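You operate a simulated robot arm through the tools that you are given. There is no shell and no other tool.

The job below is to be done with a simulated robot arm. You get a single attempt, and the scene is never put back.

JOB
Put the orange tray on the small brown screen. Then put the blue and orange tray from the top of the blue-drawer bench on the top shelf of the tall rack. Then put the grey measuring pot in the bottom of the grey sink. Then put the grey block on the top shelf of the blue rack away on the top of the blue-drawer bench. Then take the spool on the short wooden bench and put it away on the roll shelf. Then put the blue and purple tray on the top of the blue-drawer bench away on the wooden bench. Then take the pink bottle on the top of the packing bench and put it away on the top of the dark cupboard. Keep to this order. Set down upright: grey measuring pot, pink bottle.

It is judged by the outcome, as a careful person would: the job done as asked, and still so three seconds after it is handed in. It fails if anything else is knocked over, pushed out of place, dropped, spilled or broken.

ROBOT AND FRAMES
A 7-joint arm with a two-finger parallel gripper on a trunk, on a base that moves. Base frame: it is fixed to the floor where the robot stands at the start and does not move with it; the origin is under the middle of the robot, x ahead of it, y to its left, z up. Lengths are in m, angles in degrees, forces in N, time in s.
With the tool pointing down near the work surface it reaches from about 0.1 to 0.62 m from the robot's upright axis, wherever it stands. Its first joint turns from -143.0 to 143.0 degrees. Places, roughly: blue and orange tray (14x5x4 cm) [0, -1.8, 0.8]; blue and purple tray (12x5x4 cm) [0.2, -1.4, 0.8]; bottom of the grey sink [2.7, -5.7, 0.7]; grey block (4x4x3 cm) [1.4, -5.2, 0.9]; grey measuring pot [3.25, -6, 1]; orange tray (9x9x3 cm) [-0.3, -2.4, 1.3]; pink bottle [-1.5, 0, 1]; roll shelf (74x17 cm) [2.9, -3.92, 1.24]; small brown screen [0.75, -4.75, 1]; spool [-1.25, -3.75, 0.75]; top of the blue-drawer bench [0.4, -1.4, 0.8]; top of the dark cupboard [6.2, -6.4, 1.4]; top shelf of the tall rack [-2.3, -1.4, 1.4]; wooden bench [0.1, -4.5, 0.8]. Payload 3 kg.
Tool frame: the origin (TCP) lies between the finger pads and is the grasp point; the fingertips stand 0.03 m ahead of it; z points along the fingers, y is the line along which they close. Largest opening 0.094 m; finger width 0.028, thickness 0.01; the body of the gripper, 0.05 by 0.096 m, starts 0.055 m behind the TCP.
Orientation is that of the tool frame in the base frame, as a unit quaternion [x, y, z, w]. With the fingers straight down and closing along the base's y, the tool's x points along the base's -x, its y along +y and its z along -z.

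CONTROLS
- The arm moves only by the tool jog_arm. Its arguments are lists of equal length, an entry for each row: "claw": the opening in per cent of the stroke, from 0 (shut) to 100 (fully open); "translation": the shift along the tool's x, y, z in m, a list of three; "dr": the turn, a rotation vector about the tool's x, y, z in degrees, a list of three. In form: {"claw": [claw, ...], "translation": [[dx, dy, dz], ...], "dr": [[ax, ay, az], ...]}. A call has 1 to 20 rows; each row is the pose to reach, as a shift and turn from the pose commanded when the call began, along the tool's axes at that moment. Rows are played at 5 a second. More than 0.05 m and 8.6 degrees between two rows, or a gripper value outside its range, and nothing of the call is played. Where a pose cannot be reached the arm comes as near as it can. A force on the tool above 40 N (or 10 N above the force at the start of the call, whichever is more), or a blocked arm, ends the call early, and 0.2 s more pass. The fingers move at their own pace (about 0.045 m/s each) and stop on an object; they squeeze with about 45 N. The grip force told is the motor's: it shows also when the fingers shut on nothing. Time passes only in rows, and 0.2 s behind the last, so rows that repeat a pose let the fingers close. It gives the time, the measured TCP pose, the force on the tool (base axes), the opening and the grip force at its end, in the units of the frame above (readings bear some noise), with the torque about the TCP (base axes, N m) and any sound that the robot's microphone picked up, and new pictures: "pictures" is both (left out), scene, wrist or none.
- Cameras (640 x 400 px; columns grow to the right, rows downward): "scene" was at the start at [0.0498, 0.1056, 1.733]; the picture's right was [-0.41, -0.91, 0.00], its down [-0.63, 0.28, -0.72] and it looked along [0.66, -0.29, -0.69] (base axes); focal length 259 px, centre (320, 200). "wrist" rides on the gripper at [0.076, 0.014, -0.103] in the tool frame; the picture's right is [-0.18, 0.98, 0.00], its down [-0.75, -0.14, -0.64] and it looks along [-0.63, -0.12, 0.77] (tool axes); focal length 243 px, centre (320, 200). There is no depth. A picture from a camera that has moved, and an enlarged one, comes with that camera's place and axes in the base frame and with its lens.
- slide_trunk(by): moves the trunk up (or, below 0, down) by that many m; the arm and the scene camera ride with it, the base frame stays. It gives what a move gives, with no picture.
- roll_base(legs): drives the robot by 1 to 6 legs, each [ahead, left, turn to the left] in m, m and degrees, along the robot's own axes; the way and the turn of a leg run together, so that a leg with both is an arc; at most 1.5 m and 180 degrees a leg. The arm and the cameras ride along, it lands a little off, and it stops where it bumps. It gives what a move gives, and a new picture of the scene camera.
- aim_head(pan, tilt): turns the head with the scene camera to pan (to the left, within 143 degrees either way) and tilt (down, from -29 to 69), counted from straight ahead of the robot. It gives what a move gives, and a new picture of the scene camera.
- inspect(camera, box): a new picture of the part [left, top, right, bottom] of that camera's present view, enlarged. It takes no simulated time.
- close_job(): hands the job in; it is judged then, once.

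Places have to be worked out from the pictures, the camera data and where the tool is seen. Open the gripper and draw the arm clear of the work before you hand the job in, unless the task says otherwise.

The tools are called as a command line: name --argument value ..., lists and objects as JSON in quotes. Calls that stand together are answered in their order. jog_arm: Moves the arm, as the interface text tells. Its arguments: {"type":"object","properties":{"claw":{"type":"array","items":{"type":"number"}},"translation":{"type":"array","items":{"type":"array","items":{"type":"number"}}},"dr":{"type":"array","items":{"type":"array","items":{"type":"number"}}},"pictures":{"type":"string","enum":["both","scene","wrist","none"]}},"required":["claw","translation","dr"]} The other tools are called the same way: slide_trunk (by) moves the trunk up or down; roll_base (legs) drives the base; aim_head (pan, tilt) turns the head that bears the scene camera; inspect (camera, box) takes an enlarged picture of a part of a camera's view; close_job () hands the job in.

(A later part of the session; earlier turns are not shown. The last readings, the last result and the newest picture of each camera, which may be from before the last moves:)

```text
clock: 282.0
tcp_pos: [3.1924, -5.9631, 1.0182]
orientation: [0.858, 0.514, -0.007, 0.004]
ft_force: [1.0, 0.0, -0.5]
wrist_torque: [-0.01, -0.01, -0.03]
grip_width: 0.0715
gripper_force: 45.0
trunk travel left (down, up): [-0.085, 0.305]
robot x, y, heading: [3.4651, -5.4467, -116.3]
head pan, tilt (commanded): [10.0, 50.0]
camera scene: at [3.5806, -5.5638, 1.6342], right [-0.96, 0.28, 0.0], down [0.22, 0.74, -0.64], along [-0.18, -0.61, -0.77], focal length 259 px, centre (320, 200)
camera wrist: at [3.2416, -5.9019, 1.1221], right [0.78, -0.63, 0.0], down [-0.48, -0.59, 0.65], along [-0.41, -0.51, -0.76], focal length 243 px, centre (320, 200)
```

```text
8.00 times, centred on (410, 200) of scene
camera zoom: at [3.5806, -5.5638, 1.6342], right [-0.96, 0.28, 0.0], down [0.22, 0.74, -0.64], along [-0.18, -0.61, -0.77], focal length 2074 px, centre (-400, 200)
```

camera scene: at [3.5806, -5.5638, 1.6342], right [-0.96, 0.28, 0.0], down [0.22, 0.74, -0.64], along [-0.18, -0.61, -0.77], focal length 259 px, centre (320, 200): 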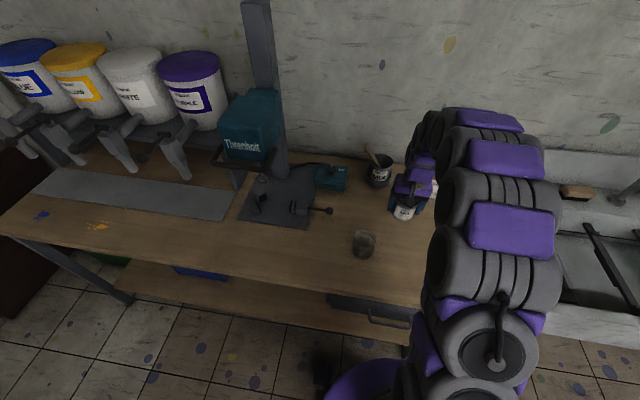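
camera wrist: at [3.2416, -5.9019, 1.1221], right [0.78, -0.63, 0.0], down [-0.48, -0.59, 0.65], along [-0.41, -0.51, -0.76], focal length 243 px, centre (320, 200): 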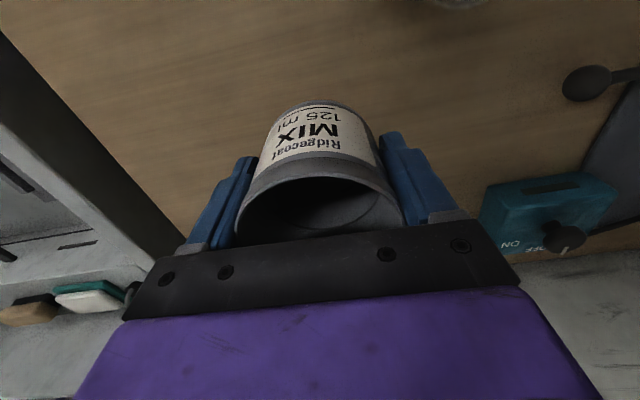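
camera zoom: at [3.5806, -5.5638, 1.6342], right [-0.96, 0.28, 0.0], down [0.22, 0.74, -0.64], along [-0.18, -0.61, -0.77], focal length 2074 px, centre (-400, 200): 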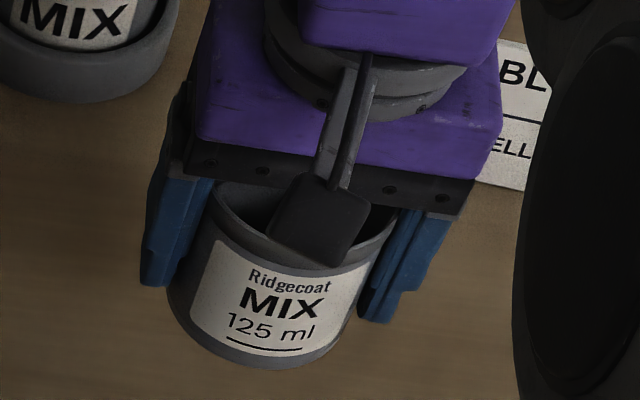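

The pot's bottom is about level with the fingertips. I'll raise and retract, then look at the sink.

jog_arm --claw '[60, 60, 60, 60, 60, 60, 60, 60]' --translation '[[0, 0, -0.04], [0, 0, -0.08], [0.04, 0, -0.1], [0.08, -0.01, -0.1], [0.12, -0.02, -0.1], [0.16, -0.03, -0.1], [0.2, -0.04, -0.1], [0.23, -0.05, -0.1]]' --dr '[[0, 0, 0], [0, 0, 0], [0, 0, 0], [0, 0, 0], [0, 0, 0], [0, 0, 0], [0, 0, 0], [0, 0, 0]]' --pictures "none"

roll_base --legs '[[-0.12, 0, 0], [0, -0.4, 0]]'

aim_head --pan 5 --tilt 50

```text
clock: 283.8
tcp_pos: [3.2599, -5.7339, 1.1143]
orientation: [0.858, 0.514, -0.007, 0.005]
ft_force: [-0.4, 0.3, -0.3]
wrist_torque: [-0.01, -0.01, -0.01]
grip_width: 0.0712
gripper_force: 44.7
trunk travel left (down, up): [-0.085, 0.305]
robot x, y, heading: [3.465, -5.4507, -116.5]
head pan, tilt (commanded): [10.0, 50.0]
```

```text
clock: 287.1
tcp_pos: [2.9646, -5.4525, 1.1132]
orientation: [0.86, 0.51, -0.007, 0.003]
ft_force: [-0.2, -0.6, -0.6]
wrist_torque: [-0.01, 0.02, 0.03]
grip_width: 0.0711
gripper_force: 44.6
trunk travel left (down, up): [-0.085, 0.305]
robot x, y, heading: [3.1673, -5.1677, -116.7]
head pan, tilt (commanded): [10.0, 50.0]
camera scene: at [3.2864, -5.2814, 1.634], right [-0.96, 0.29, 0.0], down [0.22, 0.73, -0.64], along [-0.19, -0.61, -0.77], focal length 259 px, centre (320, 200)
```

scene: 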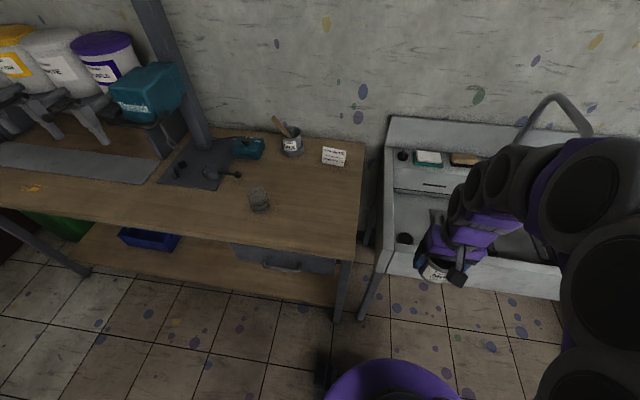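

```text
clock: 287.7
tcp_pos: [2.9616, -5.4517, 1.1146]
orientation: [0.859, 0.511, -0.006, 0.004]
ft_force: [0.2, -0.7, 0.2]
wrist_torque: [-0.02, -0.01, 0.01]
grip_width: 0.0711
gripper_force: 44.6
trunk travel left (down, up): [-0.085, 0.305]
robot x, y, heading: [3.1675, -5.1669, -116.7]
head pan, tilt (commanded): [5.0, 50.0]
camera scene: at [3.277, -5.2777, 1.6343], right [-0.93, 0.37, 0.0], down [0.28, 0.71, -0.64], along [-0.24, -0.6, -0.77], focal length 259 px, centre (320, 200)
```

scene: 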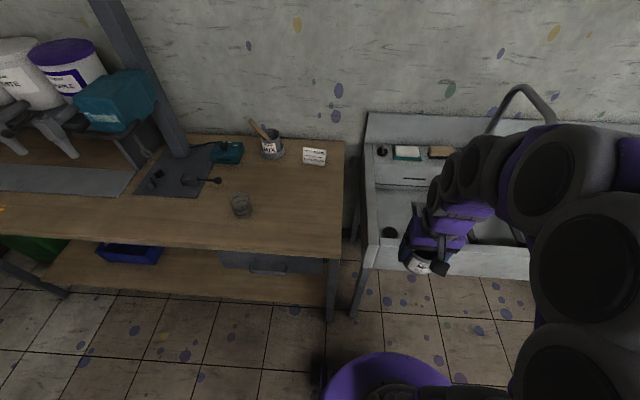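

The arm blocks the view of the basin. I'll move right so the sink is to my front-left.

roll_base --legs '[[0, -0.5, 0.5]]'

aim_head --pan 20 --tilt 50

inspect --camera "scene" --box '[180, 120, 500, 320]'

```text
clock: 290.7
tcp_pos: [2.5215, -5.2341, 1.1141]
orientation: [0.856, 0.517, -0.008, 0.001]
ft_force: [-1.1, -0.1, -0.6]
wrist_torque: [-0.01, -0.01, 0.01]
grip_width: 0.071
gripper_force: 44.9
trunk travel left (down, up): [-0.085, 0.305]
robot x, y, heading: [2.7187, -4.9462, -116.0]
head pan, tilt (commanded): [5.0, 50.0]
camera scene: at [2.8392, -5.0586, 1.6333], right [-0.93, 0.36, 0.01], down [0.27, 0.72, -0.64], along [-0.23, -0.6, -0.77], focal length 259 px, centre (320, 200)
```

scene: 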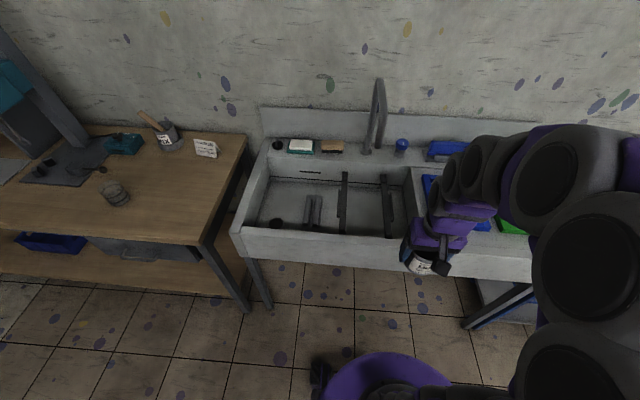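

```text
clock: 291.5
tcp_pos: [2.5193, -5.2344, 1.1122]
orientation: [0.856, 0.517, -0.008, 0.003]
ft_force: [0.1, 0.6, -1.6]
wrist_torque: [0.01, 0.01, -0.01]
grip_width: 0.0712
gripper_force: 45.2
trunk travel left (down, up): [-0.085, 0.305]
robot x, y, heading: [2.7182, -4.9433, -116.0]
head pan, tilt (commanded): [20.0, 50.0]
camera scene: at [2.8568, -5.0624, 1.6335], right [-0.99, 0.1, 0.0], down [0.08, 0.76, -0.64], along [-0.07, -0.64, -0.77], focal length 259 px, centre (320, 200)
```

scene: 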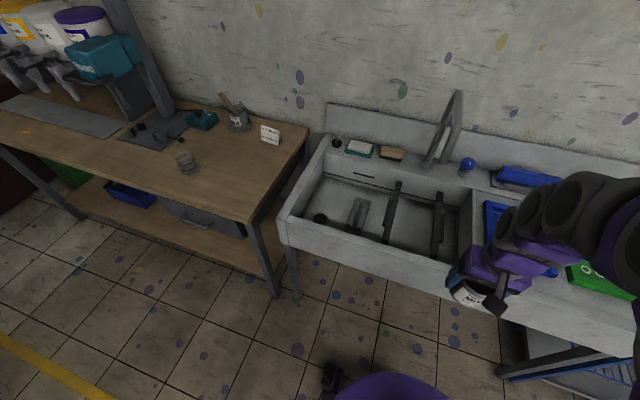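

```text
2.00 times, centred on (340, 220) of scene
camera zoom: at [2.8568, -5.0624, 1.6335], right [-0.99, 0.1, 0.0], down [0.08, 0.76, -0.64], along [-0.07, -0.64, -0.77], focal length 519 px, centre (280, 160)
```

zoom: 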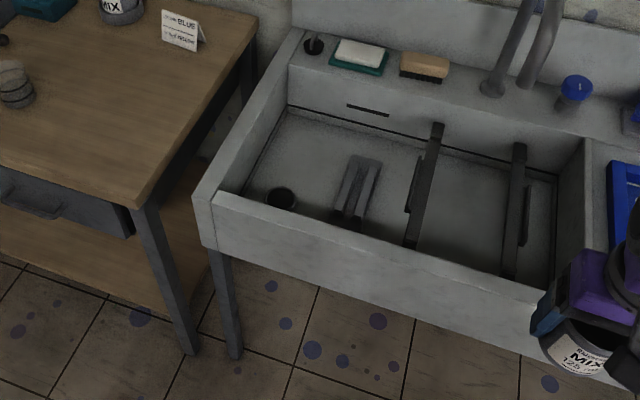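

The basin's left part (behind the drain, left of the grey tool) is free floor. I'll position the base in front of the sink so the pot can go there.

roll_base --legs '[[0, 0.22, 0], [0.14, 0, 0]]'

aim_head --pan 25 --tilt 55

inspect --camera "scene" --box '[200, 130, 480, 305]'

```text
clock: 294.1
tcp_pos: [2.6467, -5.4492, 1.1131]
orientation: [0.857, 0.515, -0.004, 0.006]
ft_force: [0.2, 0.0, -0.6]
wrist_torque: [0.01, -0.02, 0.0]
grip_width: 0.0708
gripper_force: 45.2
trunk travel left (down, up): [-0.085, 0.305]
robot x, y, heading: [2.8613, -5.168, -116.3]
head pan, tilt (commanded): [20.0, 50.0]
camera scene: at [2.977, -5.2771, 1.6354], right [-0.99, 0.11, -0.01], down [0.09, 0.76, -0.64], along [-0.06, -0.64, -0.77], focal length 259 px, centre (320, 200)
```

scene: 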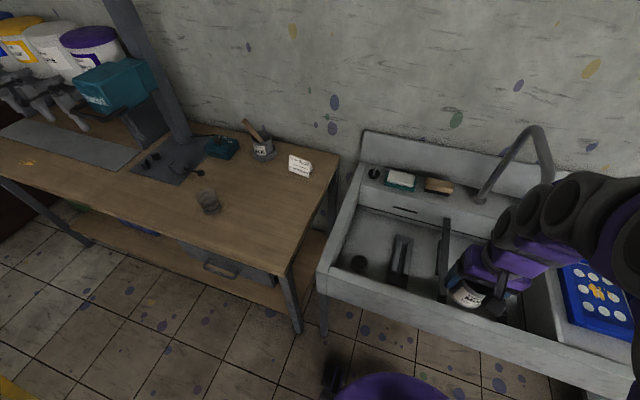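

```text
clock: 294.8
tcp_pos: [2.6492, -5.4504, 1.1123]
orientation: [0.858, 0.514, -0.006, 0.005]
ft_force: [-0.3, -0.1, 0.0]
wrist_torque: [0.0, 0.0, -0.01]
grip_width: 0.0707
gripper_force: 45.2
trunk travel left (down, up): [-0.085, 0.305]
robot x, y, heading: [2.8598, -5.161, -116.2]
head pan, tilt (commanded): [25.0, 55.0]
camera scene: at [2.9927, -5.2751, 1.628], right [-1.0, 0.02, 0.0], down [0.02, 0.82, -0.57], along [-0.01, -0.57, -0.82], focal length 259 px, centre (320, 200)
```

scene: 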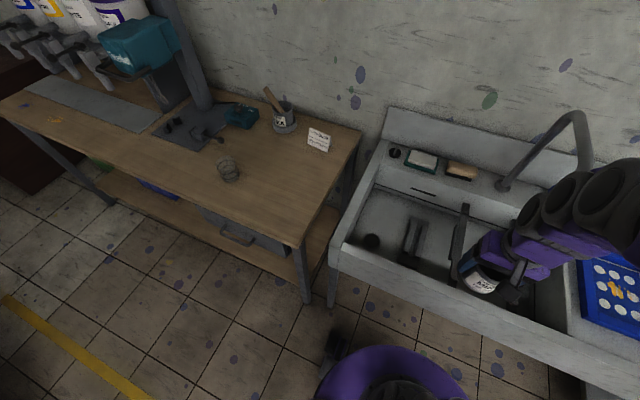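

```text
2.29 times, centred on (340, 218) of scene
camera zoom: at [2.9927, -5.2751, 1.628], right [-1.0, 0.02, 0.0], down [0.02, 0.82, -0.57], along [-0.01, -0.57, -0.82], focal length 593 px, centre (274, 160)
```

zoom: 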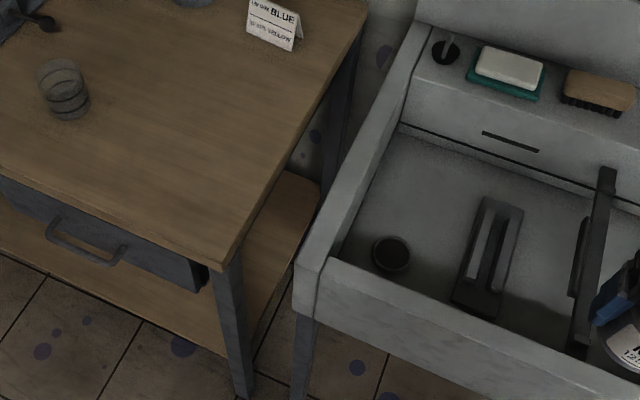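

The basin bottom is at about z≈0.75 and rim ≈0.87; the chosen spot is near (2.718, -5.820). I'll edge a little closer and then bring the pot over it.

roll_base --legs '[[0.065, 0.06, 0]]'

slide_trunk --by -0.03

```text
clock: 295.9
tcp_pos: [2.6494, -5.5253, 1.1114]
orientation: [0.858, 0.514, 0.001, 0.013]
ft_force: [-0.8, -0.4, 0.0]
wrist_torque: [-0.01, -0.01, 0.03]
grip_width: 0.071
gripper_force: 44.6
trunk travel left (down, up): [-0.085, 0.305]
robot x, y, heading: [2.8741, -5.2447, -116.0]
head pan, tilt (commanded): [25.0, 55.0]
camera scene: at [2.9804, -5.3438, 1.6311], right [-1.0, 0.02, -0.02], down [0.03, 0.81, -0.58], along [0.01, -0.58, -0.81], focal length 259 px, centre (320, 200)
```

scene: 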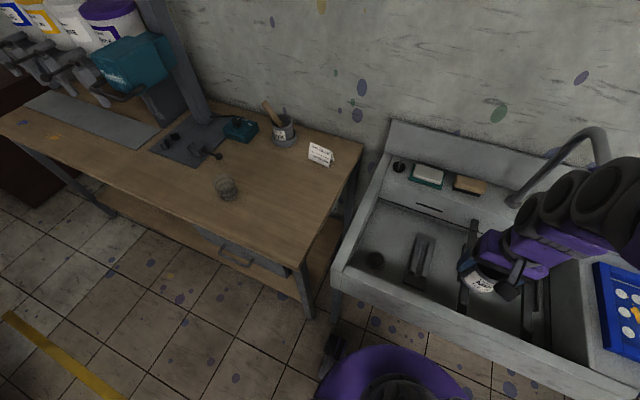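

```text
clock: 296.6
tcp_pos: [2.6534, -5.5253, 1.0834]
orientation: [0.857, 0.515, -0.002, 0.01]
ft_force: [0.0, 0.5, 0.5]
wrist_torque: [0.01, 0.0, 0.02]
grip_width: 0.0707
gripper_force: 44.6
trunk travel left (down, up): [-0.055, 0.335]
robot x, y, heading: [2.8739, -5.2446, -116.2]
head pan, tilt (commanded): [25.0, 55.0]
```

I'll move the pot over the chosen spot, staying above the rim.

jog_arm --claw '[60, 60, 60, 60, 60, 60, 60, 60, 60, 60, 60]' --translation '[[0, 0, 0], [-0.033, 0.028, 0], [-0.066, 0.056, 0], [-0.098, 0.084, 0], [-0.131, 0.112, 0], [-0.164, 0.14, 0], [-0.197, 0.168, 0], [-0.2293, 0.196, 0], [-0.2293, 0.196, 0.04], [-0.2293, 0.196, 0.08], [-0.2293, 0.196, 0.11]]' --dr '[[0, 0, 0], [0, 0, 0], [0, 0, 0], [0, 0, 0], [0, 0, 0], [0, 0, 0], [0, 0, 0], [0, 0, 0], [0, 0, 0], [0, 0, 0], [0, 0, 0]]' --pictures "both"

inspect --camera "scene" --box '[320, 120, 520, 270]'

```text
clock: 299.0
tcp_pos: [2.7298, -5.8256, 0.9766]
orientation: [0.858, 0.513, -0.005, 0.004]
ft_force: [-0.5, 0.2, -0.5]
wrist_torque: [0.01, 0.02, -0.01]
grip_width: 0.0711
gripper_force: 44.7
trunk travel left (down, up): [-0.055, 0.335]
robot x, y, heading: [2.8774, -5.2473, -116.3]
head pan, tilt (commanded): [25.0, 55.0]
camera scene: at [3.0056, -5.3576, 1.5984], right [-1.0, 0.02, 0.0], down [0.02, 0.82, -0.57], along [-0.01, -0.57, -0.82], focal length 259 px, centre (320, 200)
camera wrist: at [2.7776, -5.7643, 1.0802], right [0.78, -0.63, 0.01], down [-0.48, -0.59, 0.65], along [-0.4, -0.51, -0.76], focal length 243 px, centre (320, 200)
```

scene: 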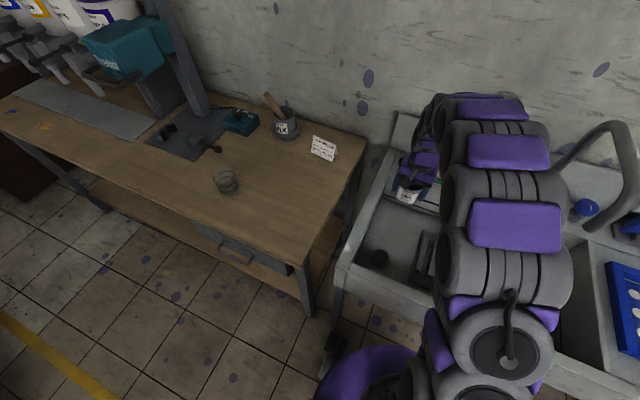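
wrist: 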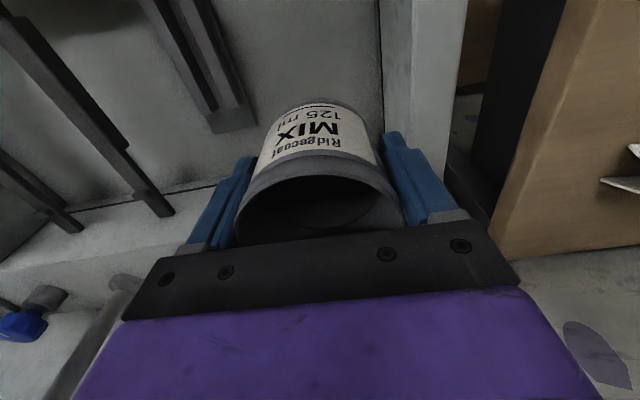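

```text
2.67 times, centred on (420, 195) of scene
camera zoom: at [3.0056, -5.3576, 1.5984], right [-1.0, 0.02, 0.0], down [0.02, 0.82, -0.57], along [-0.01, -0.57, -0.82], focal length 691 px, centre (53, 213)
```

zoom: 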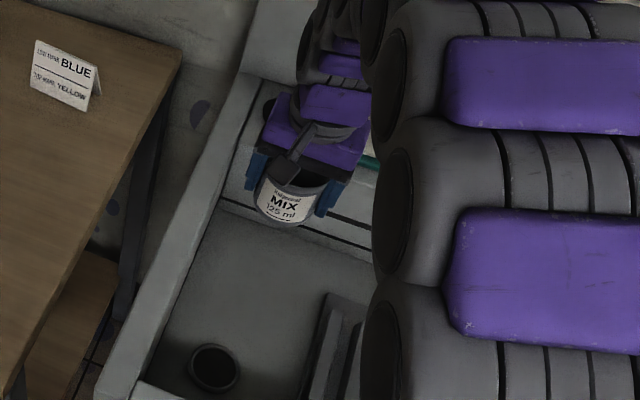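

The pot is over clear floor; shifting 1.5 cm away from the left wall gives more room. I'll lower into the basin, then creep down until contact.

jog_arm --claw '[60, 60, 60, 60, 60, 60]' --translation '[[0, -0.008, 0.02], [0, -0.015, 0.05], [0, -0.015, 0.08], [0, -0.015, 0.11], [0, -0.015, 0.13], [0, -0.015, 0.145]]' --dr '[[0, 0, 0], [0, 0, 0], [0, 0, 0], [0, 0, 0], [0, 0, 0], [0, 0, 0]]' --pictures "both"

inspect --camera "scene" --box '[320, 120, 520, 270]'

```text
clock: 300.4
tcp_pos: [2.7224, -5.824, 0.8309]
orientation: [0.858, 0.514, -0.006, 0.003]
ft_force: [-0.3, -0.3, 0.8]
wrist_torque: [0.01, -0.01, -0.01]
grip_width: 0.0707
gripper_force: 44.6
trunk travel left (down, up): [-0.055, 0.335]
robot x, y, heading: [2.877, -5.2484, -116.2]
head pan, tilt (commanded): [25.0, 55.0]
camera scene: at [3.0149, -5.3622, 1.5975], right [-1.0, 0.02, 0.0], down [0.02, 0.82, -0.57], along [-0.01, -0.57, -0.82], focal length 259 px, centre (320, 200)
camera wrist: at [2.7711, -5.7622, 0.9336], right [0.78, -0.63, 0.0], down [-0.47, -0.59, 0.65], along [-0.41, -0.51, -0.76], focal length 243 px, centre (320, 200)
```

scene: 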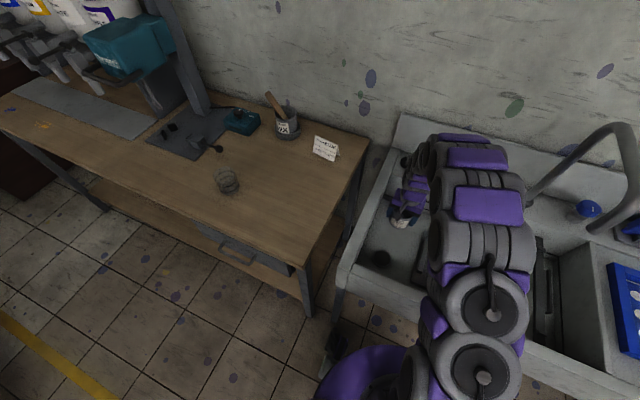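
wrist: 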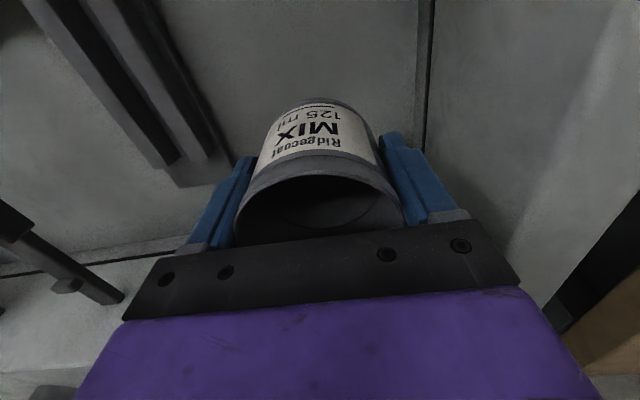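

```text
2.67 times, centred on (420, 195) of scene
camera zoom: at [3.0149, -5.3622, 1.5975], right [-1.0, 0.02, 0.0], down [0.02, 0.82, -0.57], along [-0.01, -0.57, -0.82], focal length 691 px, centre (53, 213)
```

zoom: 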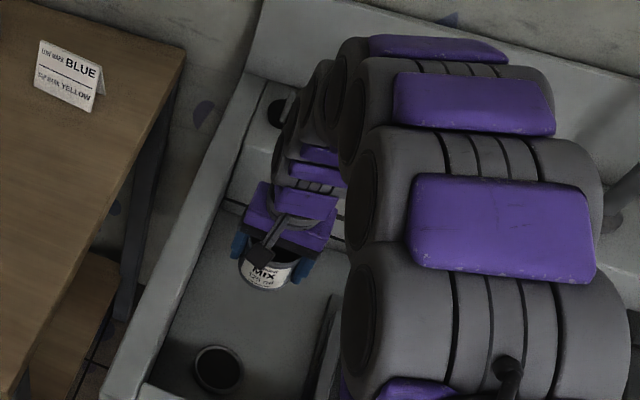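

In the basin and clear on all sides. I'll creep down until contact.

jog_arm --claw '[60, 60, 60, 60, 60, 60, 60, 60]' --translation '[[0, 0, 0.008], [0, 0, 0.015], [0, 0, 0.021], [0, 0, 0.027], [0, 0, 0.032], [0, 0, 0.037], [0, 0, 0.042], [0, 0, 0.047]]' --dr '[[0, 0, 0], [0, 0, 0], [0, 0, 0], [0, 0, 0], [0, 0, 0], [0, 0, 0], [0, 0, 0], [0, 0, 0]]' --pictures "wrist"

```text
clock: 302.2
tcp_pos: [2.7224, -5.8243, 0.785]
orientation: [0.858, 0.514, -0.007, 0.003]
ft_force: [0.7, 0.1, -0.9]
wrist_torque: [0.0, 0.0, -0.01]
grip_width: 0.0709
gripper_force: 45.0
trunk travel left (down, up): [-0.055, 0.335]
robot x, y, heading: [2.8749, -5.2465, -116.3]
head pan, tilt (commanded): [25.0, 55.0]
camera wrist: at [2.7707, -5.7633, 0.8876], right [0.78, -0.63, 0.0], down [-0.47, -0.59, 0.65], along [-0.41, -0.51, -0.76], focal length 243 px, centre (320, 200)
```

wrist: 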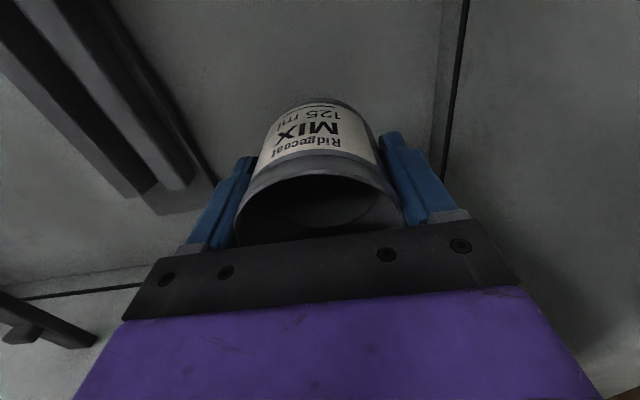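

No contact yet at TCP z=0.785. I'll continue creeping down.

jog_arm --claw '[60, 60, 60, 60, 60, 60, 60, 60, 60]' --translation '[[0, 0, 0.005], [0, 0, 0.01], [0, 0, 0.015], [0, 0, 0.02], [0, 0, 0.025], [0, 0, 0.03], [0, 0, 0.035], [0, 0, 0.04], [0, 0, 0.045]]' --dr '[[0, 0, 0], [0, 0, 0], [0, 0, 0], [0, 0, 0], [0, 0, 0], [0, 0, 0], [0, 0, 0], [0, 0, 0], [0, 0, 0]]' --pictures "wrist"

```text
clock: 304.2
tcp_pos: [2.7225, -5.8268, 0.7386]
orientation: [0.858, 0.514, -0.008, 0.004]
ft_force: [1.0, 0.0, 8.6]
wrist_torque: [0.23, -0.2, -0.01]
grip_width: 0.0709
gripper_force: 44.8
trunk travel left (down, up): [-0.055, 0.335]
robot x, y, heading: [2.8786, -5.2533, -116.1]
head pan, tilt (commanded): [25.0, 55.0]
camera wrist: at [2.7708, -5.7648, 0.8424], right [0.78, -0.63, 0.0], down [-0.47, -0.59, 0.65], along [-0.41, -0.51, -0.76], focal length 243 px, centre (320, 200)
```

wrist: 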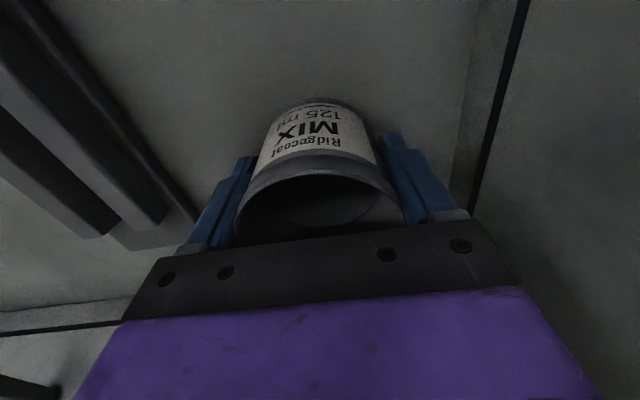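

Contact: the pot stands on the basin floor (≈0.70). I'll open the fingers gently.

jog_arm --claw '[70, 78, 84, 92, 98, 98]' --translation '[[0, 0, 0.001], [0, 0, 0.001], [0, 0, 0.001], [0, 0, 0.001], [0, 0, 0.001], [0, 0, 0.001]]' --dr '[[0, 0, 0], [0, 0, 0], [0, 0, 0], [0, 0, 0], [0, 0, 0], [0, 0, 0]]' --pictures "wrist"

```text
clock: 305.6
tcp_pos: [2.7222, -5.8273, 0.7382]
orientation: [0.858, 0.514, -0.007, 0.003]
ft_force: [0.0, 0.5, -0.1]
wrist_torque: [0.01, 0.02, 0.01]
grip_width: 0.092
gripper_force: 0.2
trunk travel left (down, up): [-0.055, 0.335]
robot x, y, heading: [2.8756, -5.2486, -116.3]
head pan, tilt (commanded): [25.0, 55.0]
camera wrist: at [2.7704, -5.7649, 0.8412], right [0.78, -0.63, 0.0], down [-0.47, -0.59, 0.65], along [-0.41, -0.51, -0.76], focal length 243 px, centre (320, 200)
```

wrist: 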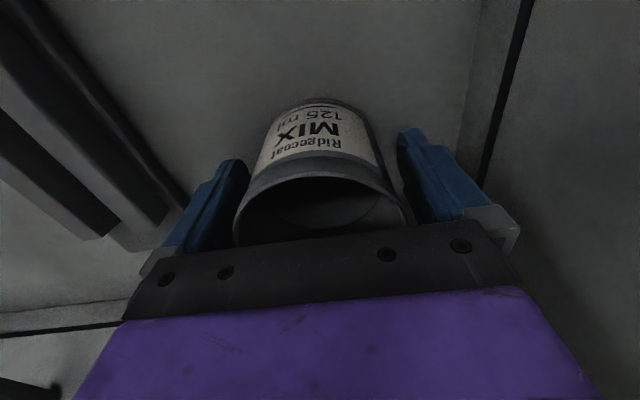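

Released and centred. I'll raise the gripper straight up out of the basin and check the pot.

jog_arm --claw '[100, 100, 100, 100, 100, 100, 100, 100, 100]' --translation '[[0, 0, 0], [0, 0, -0.01], [0, 0, -0.02], [0, 0, -0.035], [0, 0, -0.06], [0, 0, -0.1], [0, 0, -0.15], [0, 0, -0.2], [0, 0, -0.25]]' --dr '[[0, 0, 0], [0, 0, 0], [0, 0, 0], [0, 0, 0], [0, 0, 0], [0, 0, 0], [0, 0, 0], [0, 0, 0], [0, 0, 0]]' --pictures "both"

```text
clock: 307.6
tcp_pos: [2.7254, -5.8218, 0.9889]
orientation: [0.857, 0.514, -0.006, 0.003]
ft_force: [0.5, 0.3, -0.1]
wrist_torque: [-0.02, -0.02, 0.0]
grip_width: 0.0941
gripper_force: 0.0
trunk travel left (down, up): [-0.055, 0.335]
robot x, y, heading: [2.877, -5.2489, -116.0]
head pan, tilt (commanded): [25.0, 55.0]
camera scene: at [3.015, -5.3601, 1.5976], right [-1.0, 0.02, 0.0], down [0.02, 0.82, -0.57], along [-0.01, -0.57, -0.82], focal length 259 px, centre (320, 200)
camera wrist: at [2.7733, -5.7592, 1.0909], right [0.78, -0.63, 0.0], down [-0.47, -0.59, 0.65], along [-0.41, -0.51, -0.76], focal length 243 px, centre (320, 200)
```

scene: 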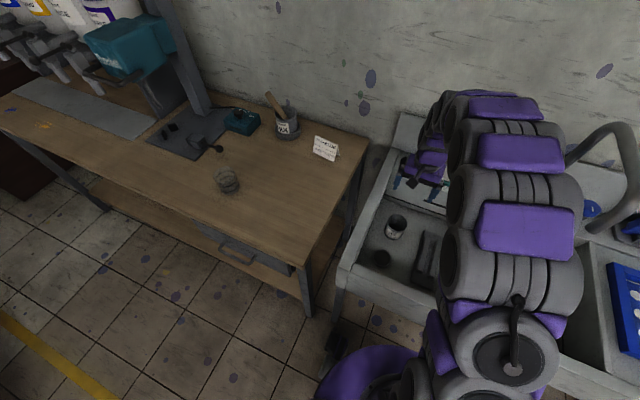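
wrist: 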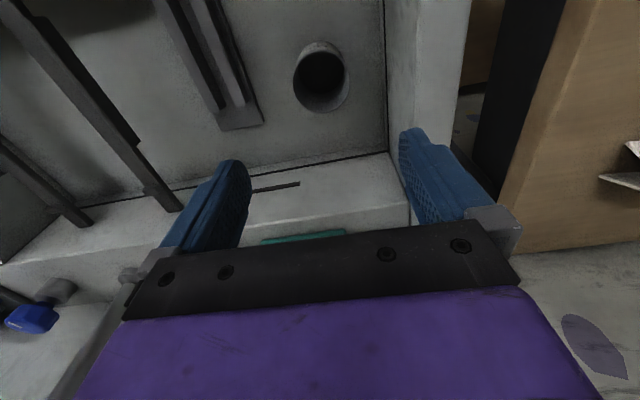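

The pot stands upright in the sink; task 3 done. I'll retract the arm, back off and go right to the blue rack for the grey block.

jog_arm --claw '[100, 100, 100, 100, 100, 100, 100, 100]' --translation '[[0, 0, -0.05], [0.03, -0.02, -0.1], [0.065, -0.05, -0.12], [0.098, -0.08, -0.12], [0.131, -0.108, -0.12], [0.164, -0.136, -0.12], [0.197, -0.165, -0.12], [0.2293, -0.19, -0.12]]' --dr '[[0, 0, 0], [0, 0, 0], [0, 0, 0], [0, 0, 0], [0, 0, 0], [0, 0, 0], [0, 0, 0], [0, 0, 0]]' --pictures "none"

roll_base --legs '[[-0.2, 0, 0], [0, -0.8, 0], [0, -0.5, 0]]'

aim_head --pan 10 --tilt 45

```text
refused: row 2 steps farther than a row can; nothing moved
```

```text
clock: 315.7
tcp_pos: [1.6309, -5.06, 0.987]
orientation: [0.857, 0.515, -0.007, 0.003]
ft_force: [-0.3, 0.4, 0.5]
wrist_torque: [0.0, -0.01, -0.01]
grip_width: 0.0942
gripper_force: 0.0
trunk travel left (down, up): [-0.055, 0.335]
robot x, y, heading: [1.7838, -4.4876, -116.2]
head pan, tilt (commanded): [25.0, 55.0]
camera scene: at [1.9257, -4.6025, 1.597], right [-1.0, 0.02, 0.0], down [0.01, 0.82, -0.57], along [-0.01, -0.57, -0.82], focal length 259 px, centre (320, 200)
```

scene: 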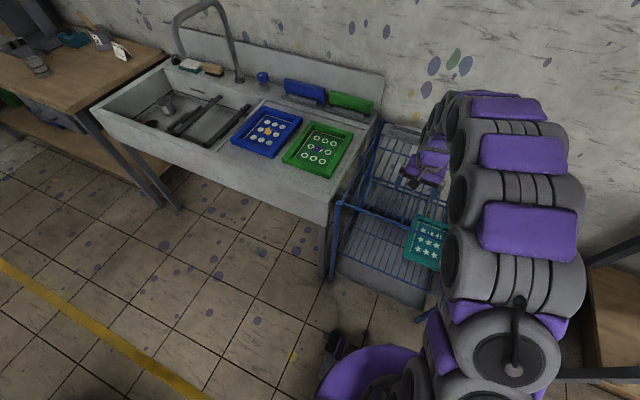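

```text
clock: 316.5
tcp_pos: [1.6278, -5.0584, 0.9892]
orientation: [0.858, 0.514, -0.007, 0.005]
ft_force: [-0.3, 0.4, -0.6]
wrist_torque: [-0.01, -0.01, -0.04]
grip_width: 0.0942
gripper_force: 0.2
trunk travel left (down, up): [-0.055, 0.335]
robot x, y, heading: [1.7828, -4.4871, -116.2]
head pan, tilt (commanded): [10.0, 45.0]
camera scene: at [1.9037, -4.6082, 1.6105], right [-0.96, 0.28, 0.0], down [0.19, 0.68, -0.7], along [-0.2, -0.68, -0.71], focal length 259 px, centre (320, 200)
```

scene: 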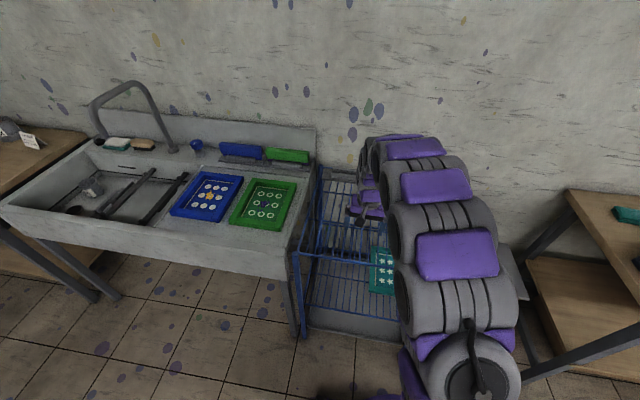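

The jog was refused (too large a step), so the base moved with the arm extended; I'll check carefully that nothing was disturbed.

inspect --camera "scene" --box '[0, 70, 320, 270]'

inspect --camera "scene" --box '[280, 130, 440, 350]'

```text
2.00 times, centred on (160, 170) of scene
camera zoom: at [1.9037, -4.6082, 1.6105], right [-0.96, 0.28, 0.0], down [0.19, 0.68, -0.7], along [-0.2, -0.68, -0.71], focal length 519 px, centre (640, 260)
```

zoom: 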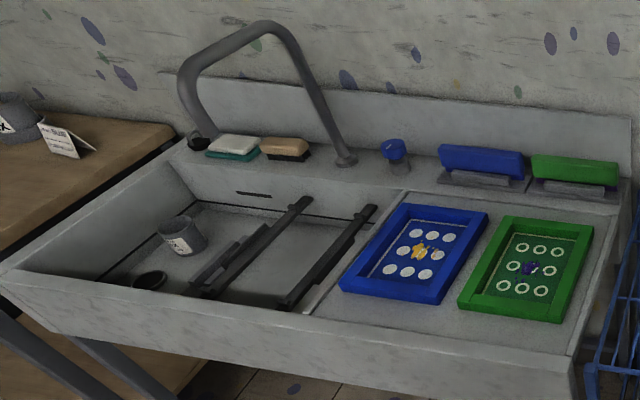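

```text
1.82 times, centred on (360, 240) of scene
camera zoom: at [1.9037, -4.6082, 1.6105], right [-0.96, 0.28, 0.0], down [0.19, 0.68, -0.7], along [-0.2, -0.68, -0.71], focal length 471 px, centre (247, 127)
```

zoom: 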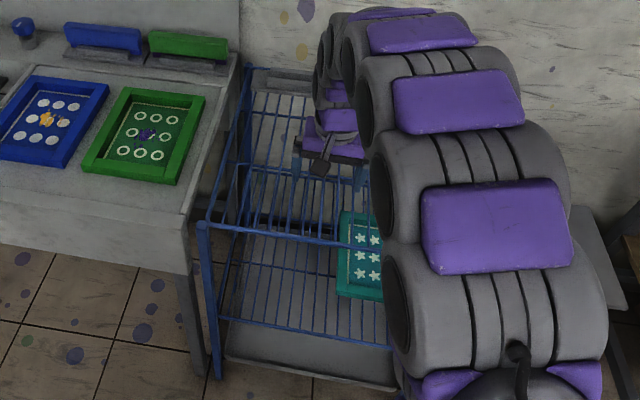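

Nothing was disturbed: the pot is upright and the sink items are in place. I'll check the wrist view over the blue rack.

jog_arm --claw '[100, 100]' --translation '[[0, 0, -0.04], [0, 0, -0.08]]' --dr '[[0, 0, 0], [0, 0, 0]]' --pictures "wrist"

```text
clock: 317.1
tcp_pos: [1.6312, -5.0547, 1.07]
orientation: [0.858, 0.514, -0.008, 0.004]
ft_force: [-0.2, -0.7, -0.3]
wrist_torque: [0.01, 0.02, 0.02]
grip_width: 0.0939
gripper_force: 0.0
trunk travel left (down, up): [-0.055, 0.335]
robot x, y, heading: [1.7859, -4.4866, -116.3]
head pan, tilt (commanded): [10.0, 45.0]
camera wrist: at [1.6789, -4.9938, 1.1724], right [0.78, -0.63, 0.0], down [-0.47, -0.59, 0.65], along [-0.41, -0.51, -0.76], focal length 243 px, centre (320, 200)
```

wrist: 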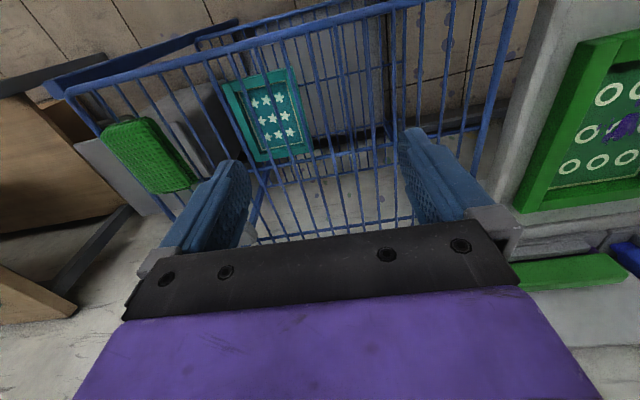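

I'll retract the arm to the tucked pose with small steps, then look for the block.

jog_arm --claw '[100, 100, 100, 100, 100, 100, 100, 100]' --translation '[[0.028, -0.026, -0.01], [0.057, -0.053, -0.02], [0.085, -0.08, -0.03], [0.114, -0.106, -0.04], [0.142, -0.133, -0.05], [0.171, -0.16, -0.06], [0.2, -0.186, -0.07], [0.228, -0.213, -0.08]]' --dr '[[0, 0, 0], [0, 0, 0], [0, 0, 0], [0, 0, 0], [0, 0, 0], [0, 0, 0], [0, 0, 0], [0, 0, 0]]' --pictures "scene"

inspect --camera "scene" --box '[300, 140, 500, 290]'

```text
clock: 318.9
tcp_pos: [1.5478, -4.7513, 1.1471]
orientation: [0.858, 0.514, -0.006, 0.005]
ft_force: [0.3, 0.0, -0.1]
wrist_torque: [-0.01, -0.02, 0.02]
grip_width: 0.0939
gripper_force: 0.0
trunk travel left (down, up): [-0.055, 0.335]
robot x, y, heading: [1.7857, -4.489, -116.0]
head pan, tilt (commanded): [10.0, 45.0]
camera scene: at [1.8983, -4.6016, 1.6114], right [-0.96, 0.28, 0.0], down [0.2, 0.68, -0.71], along [-0.2, -0.68, -0.71], focal length 259 px, centre (320, 200)
```

scene: 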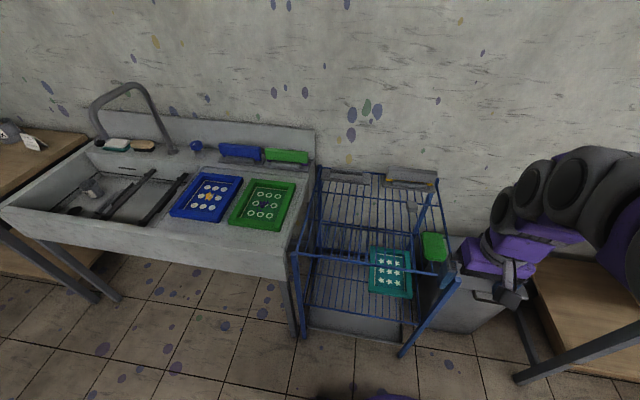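

```text
2.67 times, centred on (400, 215) of scene
camera zoom: at [1.8983, -4.6016, 1.6114], right [-0.96, 0.28, 0.0], down [0.2, 0.68, -0.71], along [-0.2, -0.68, -0.71], focal length 691 px, centre (107, 160)
```

zoom: 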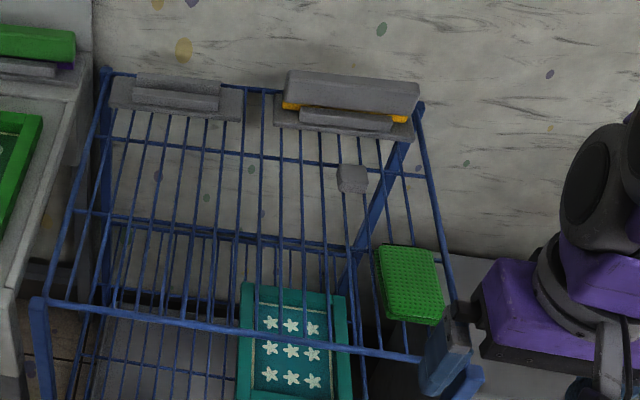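

The grey block sits on the wire shelf about 24 cm inside the front rail. I'll zoom for its orientation.

inspect --camera "scene" --box '[385, 190, 433, 220]'

```text
13.33 times, centred on (409, 205) of scene
camera zoom: at [1.8983, -4.6016, 1.6114], right [-0.96, 0.28, 0.0], down [0.2, 0.68, -0.71], along [-0.2, -0.68, -0.71], focal length 3457 px, centre (-867, 133)
```

zoom: 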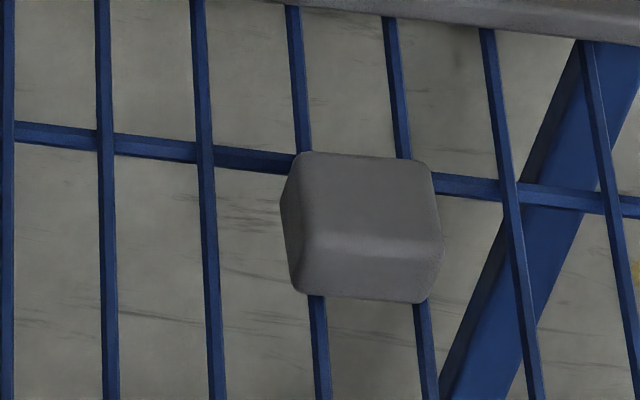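

The block is at about (1.395, -5.131), aligned with the rack. I'll move 15 cm closer.

roll_base --legs '[[0.15, 0.01, 0]]'

inspect --camera "scene" --box '[340, 190, 500, 310]'

```text
clock: 320.2
tcp_pos: [1.4885, -4.8924, 1.1458]
orientation: [0.859, 0.512, -0.005, 0.005]
ft_force: [0.2, -0.3, -0.2]
wrist_torque: [0.02, 0.01, 0.04]
grip_width: 0.0939
gripper_force: 0.0
trunk travel left (down, up): [-0.055, 0.335]
robot x, y, heading: [1.7273, -4.624, -116.4]
head pan, tilt (commanded): [10.0, 45.0]
camera scene: at [1.8392, -4.7442, 1.6113], right [-0.96, 0.28, 0.0], down [0.2, 0.68, -0.71], along [-0.2, -0.68, -0.71], focal length 259 px, centre (320, 200)
```

scene: 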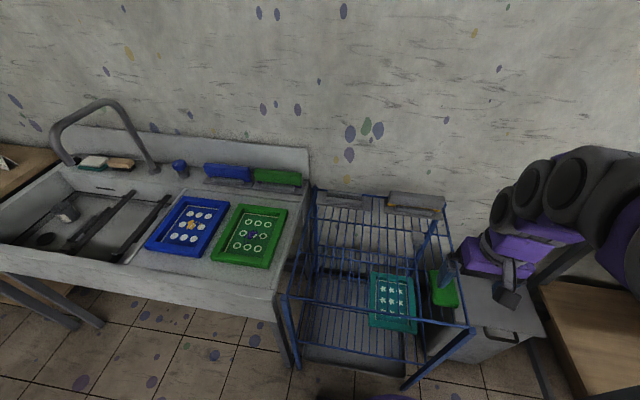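

```text
3.33 times, centred on (420, 250) of scene
camera zoom: at [1.8392, -4.7442, 1.6113], right [-0.96, 0.28, 0.0], down [0.2, 0.68, -0.71], along [-0.2, -0.68, -0.71], focal length 864 px, centre (-13, 33)
```

zoom: 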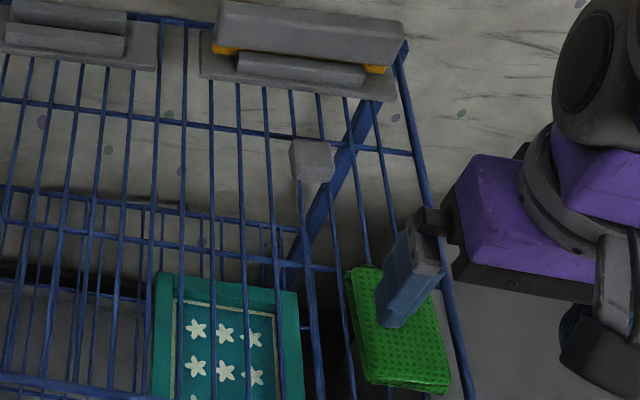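

I'll extend the gripper toward the block, staying above, to refine its position with the wrist camera.

jog_arm --claw '[100, 100, 90, 80, 80, 80, 80, 80]' --translation '[[-0.035, 0.004, 0], [-0.07, 0.008, 0], [-0.105, 0.012, 0], [-0.14, 0.016, 0], [-0.175, 0.02, 0.02], [-0.21, 0.024, 0.05], [-0.24, 0.027, 0.08], [-0.25, 0.027, 0.1]]' --dr '[[0, 0, 0], [0, 0, 0], [0, 0, 0], [0, 0, 0], [0, 0, 0], [0, 0, 0], [0, 0, 0], [0, 0, 0]]' --pictures "both"

inspect --camera "wrist" --box '[220, 40, 460, 200]'

```text
clock: 322.0
tcp_pos: [1.396, -5.1253, 1.049]
orientation: [0.858, 0.513, -0.006, 0.006]
ft_force: [0.6, 0.7, -0.4]
wrist_torque: [-0.01, -0.03, 0.01]
grip_width: 0.0752
gripper_force: 0.2
trunk travel left (down, up): [-0.055, 0.335]
robot x, y, heading: [1.7226, -4.6246, -116.2]
head pan, tilt (commanded): [10.0, 45.0]
camera scene: at [1.839, -4.7461, 1.6111], right [-0.96, 0.28, 0.0], down [0.2, 0.68, -0.7], along [-0.2, -0.68, -0.71], focal length 259 px, centre (320, 200)
camera wrist: at [1.4432, -5.0633, 1.1513], right [0.78, -0.63, 0.01], down [-0.48, -0.59, 0.65], along [-0.41, -0.51, -0.76], focal length 243 px, centre (320, 200)
```

scene: 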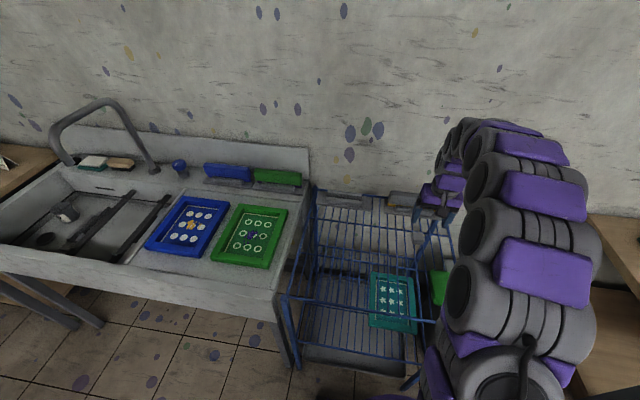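
wrist: 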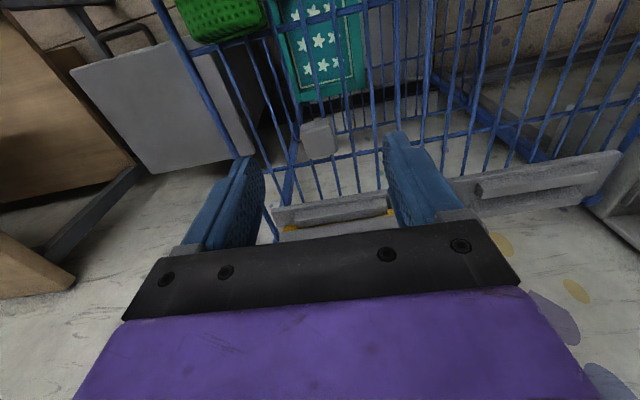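

```text
2.50 times, centred on (340, 120) of wrist
camera zoom: at [1.4432, -5.0633, 1.1513], right [0.78, -0.63, 0.01], down [-0.48, -0.59, 0.65], along [-0.41, -0.51, -0.76], focal length 606 px, centre (270, 400)
```

zoom: 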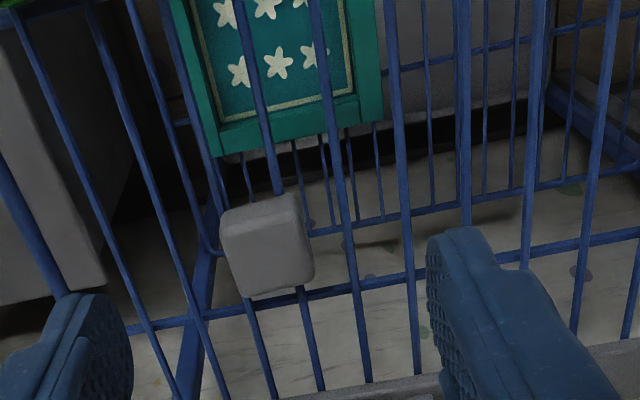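

The block's top is at z≈0.87 and it lies 6 cm farther than the TCP. From earlier views the base's front wheels reach only ~0.27 m ahead, so I can safely move 6 cm closer.

roll_base --legs '[[0.06, 0, 0]]'

inspect --camera "wrist" --box '[220, 40, 460, 200]'

```text
clock: 323.0
tcp_pos: [1.3673, -5.1807, 1.0481]
orientation: [0.859, 0.512, -0.006, 0.005]
ft_force: [-0.3, 0.4, -1.2]
wrist_torque: [-0.01, -0.01, -0.03]
grip_width: 0.0751
gripper_force: 0.1
trunk travel left (down, up): [-0.055, 0.335]
robot x, y, heading: [1.6953, -4.6826, -116.7]
head pan, tilt (commanded): [10.0, 45.0]
camera scene: at [1.8119, -4.8024, 1.611], right [-0.96, 0.28, 0.0], down [0.2, 0.68, -0.7], along [-0.2, -0.68, -0.71], focal length 259 px, centre (320, 200)
```

scene: 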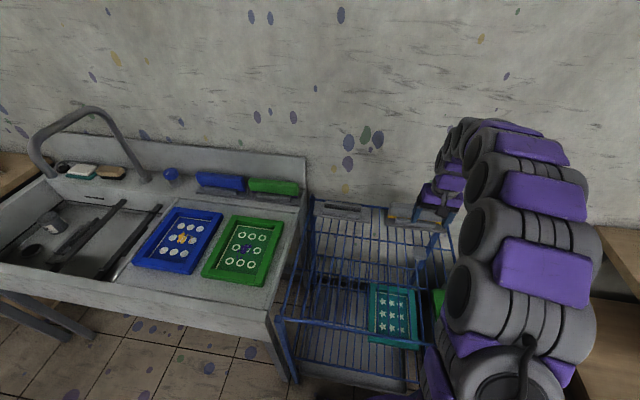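

```text
2.50 times, centred on (340, 120) of wrist
camera zoom: at [1.4156, -5.1189, 1.1514], right [0.78, -0.63, 0.01], down [-0.48, -0.59, 0.65], along [-0.41, -0.51, -0.76], focal length 606 px, centre (270, 400)
```

zoom: 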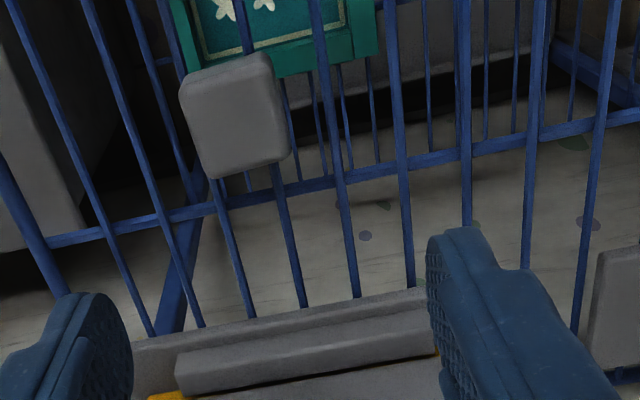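

The block is centred within ~14 mm of the tool. I'll correct, rotate slightly to align and descend partway.

jog_arm --claw '[80, 80, 80, 80, 80]' --translation '[[0.003, -0.007, 0.02], [0.003, -0.014, 0.05], [0.003, -0.014, 0.08], [0.003, -0.014, 0.11], [0.003, -0.014, 0.125]]' --dr '[[0, 0, -2], [0, 0, -4.4], [0, 0, -4.4], [0, 0, -4.4], [0, 0, -4.4]]' --pictures "wrist"

inspect --camera "wrist" --box '[200, 60, 440, 220]'

```text
clock: 324.2
tcp_pos: [1.3565, -5.1708, 0.9249]
orientation: [0.838, 0.546, -0.007, 0.005]
ft_force: [0.2, 0.1, -0.6]
wrist_torque: [0.04, -0.03, 0.02]
grip_width: 0.0752
gripper_force: 0.0
trunk travel left (down, up): [-0.055, 0.335]
robot x, y, heading: [1.6974, -4.6844, -116.8]
head pan, tilt (commanded): [10.0, 45.0]
camera wrist: at [1.3997, -5.1058, 1.027], right [0.82, -0.57, 0.01], down [-0.43, -0.62, 0.65], along [-0.37, -0.54, -0.76], focal length 243 px, centre (320, 200)
```

wrist: 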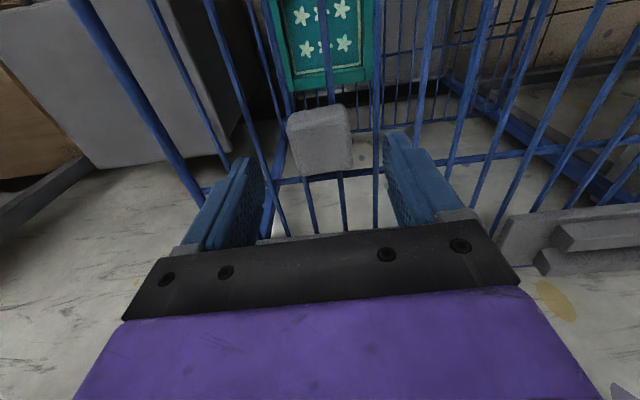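

```text
2.50 times, centred on (320, 140) of wrist
camera zoom: at [1.3997, -5.1058, 1.027], right [0.82, -0.57, 0.01], down [-0.43, -0.62, 0.65], along [-0.37, -0.54, -0.76], focal length 606 px, centre (320, 350)
```

zoom: 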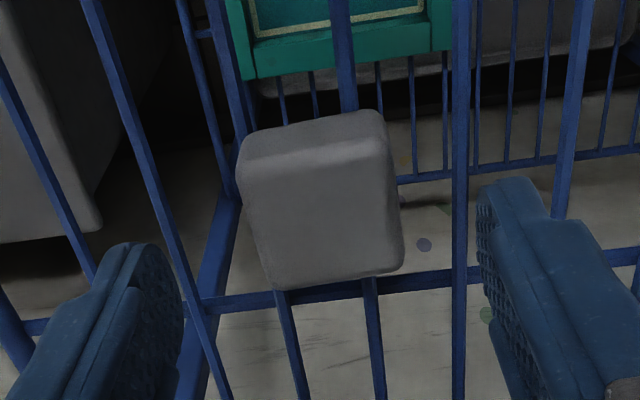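

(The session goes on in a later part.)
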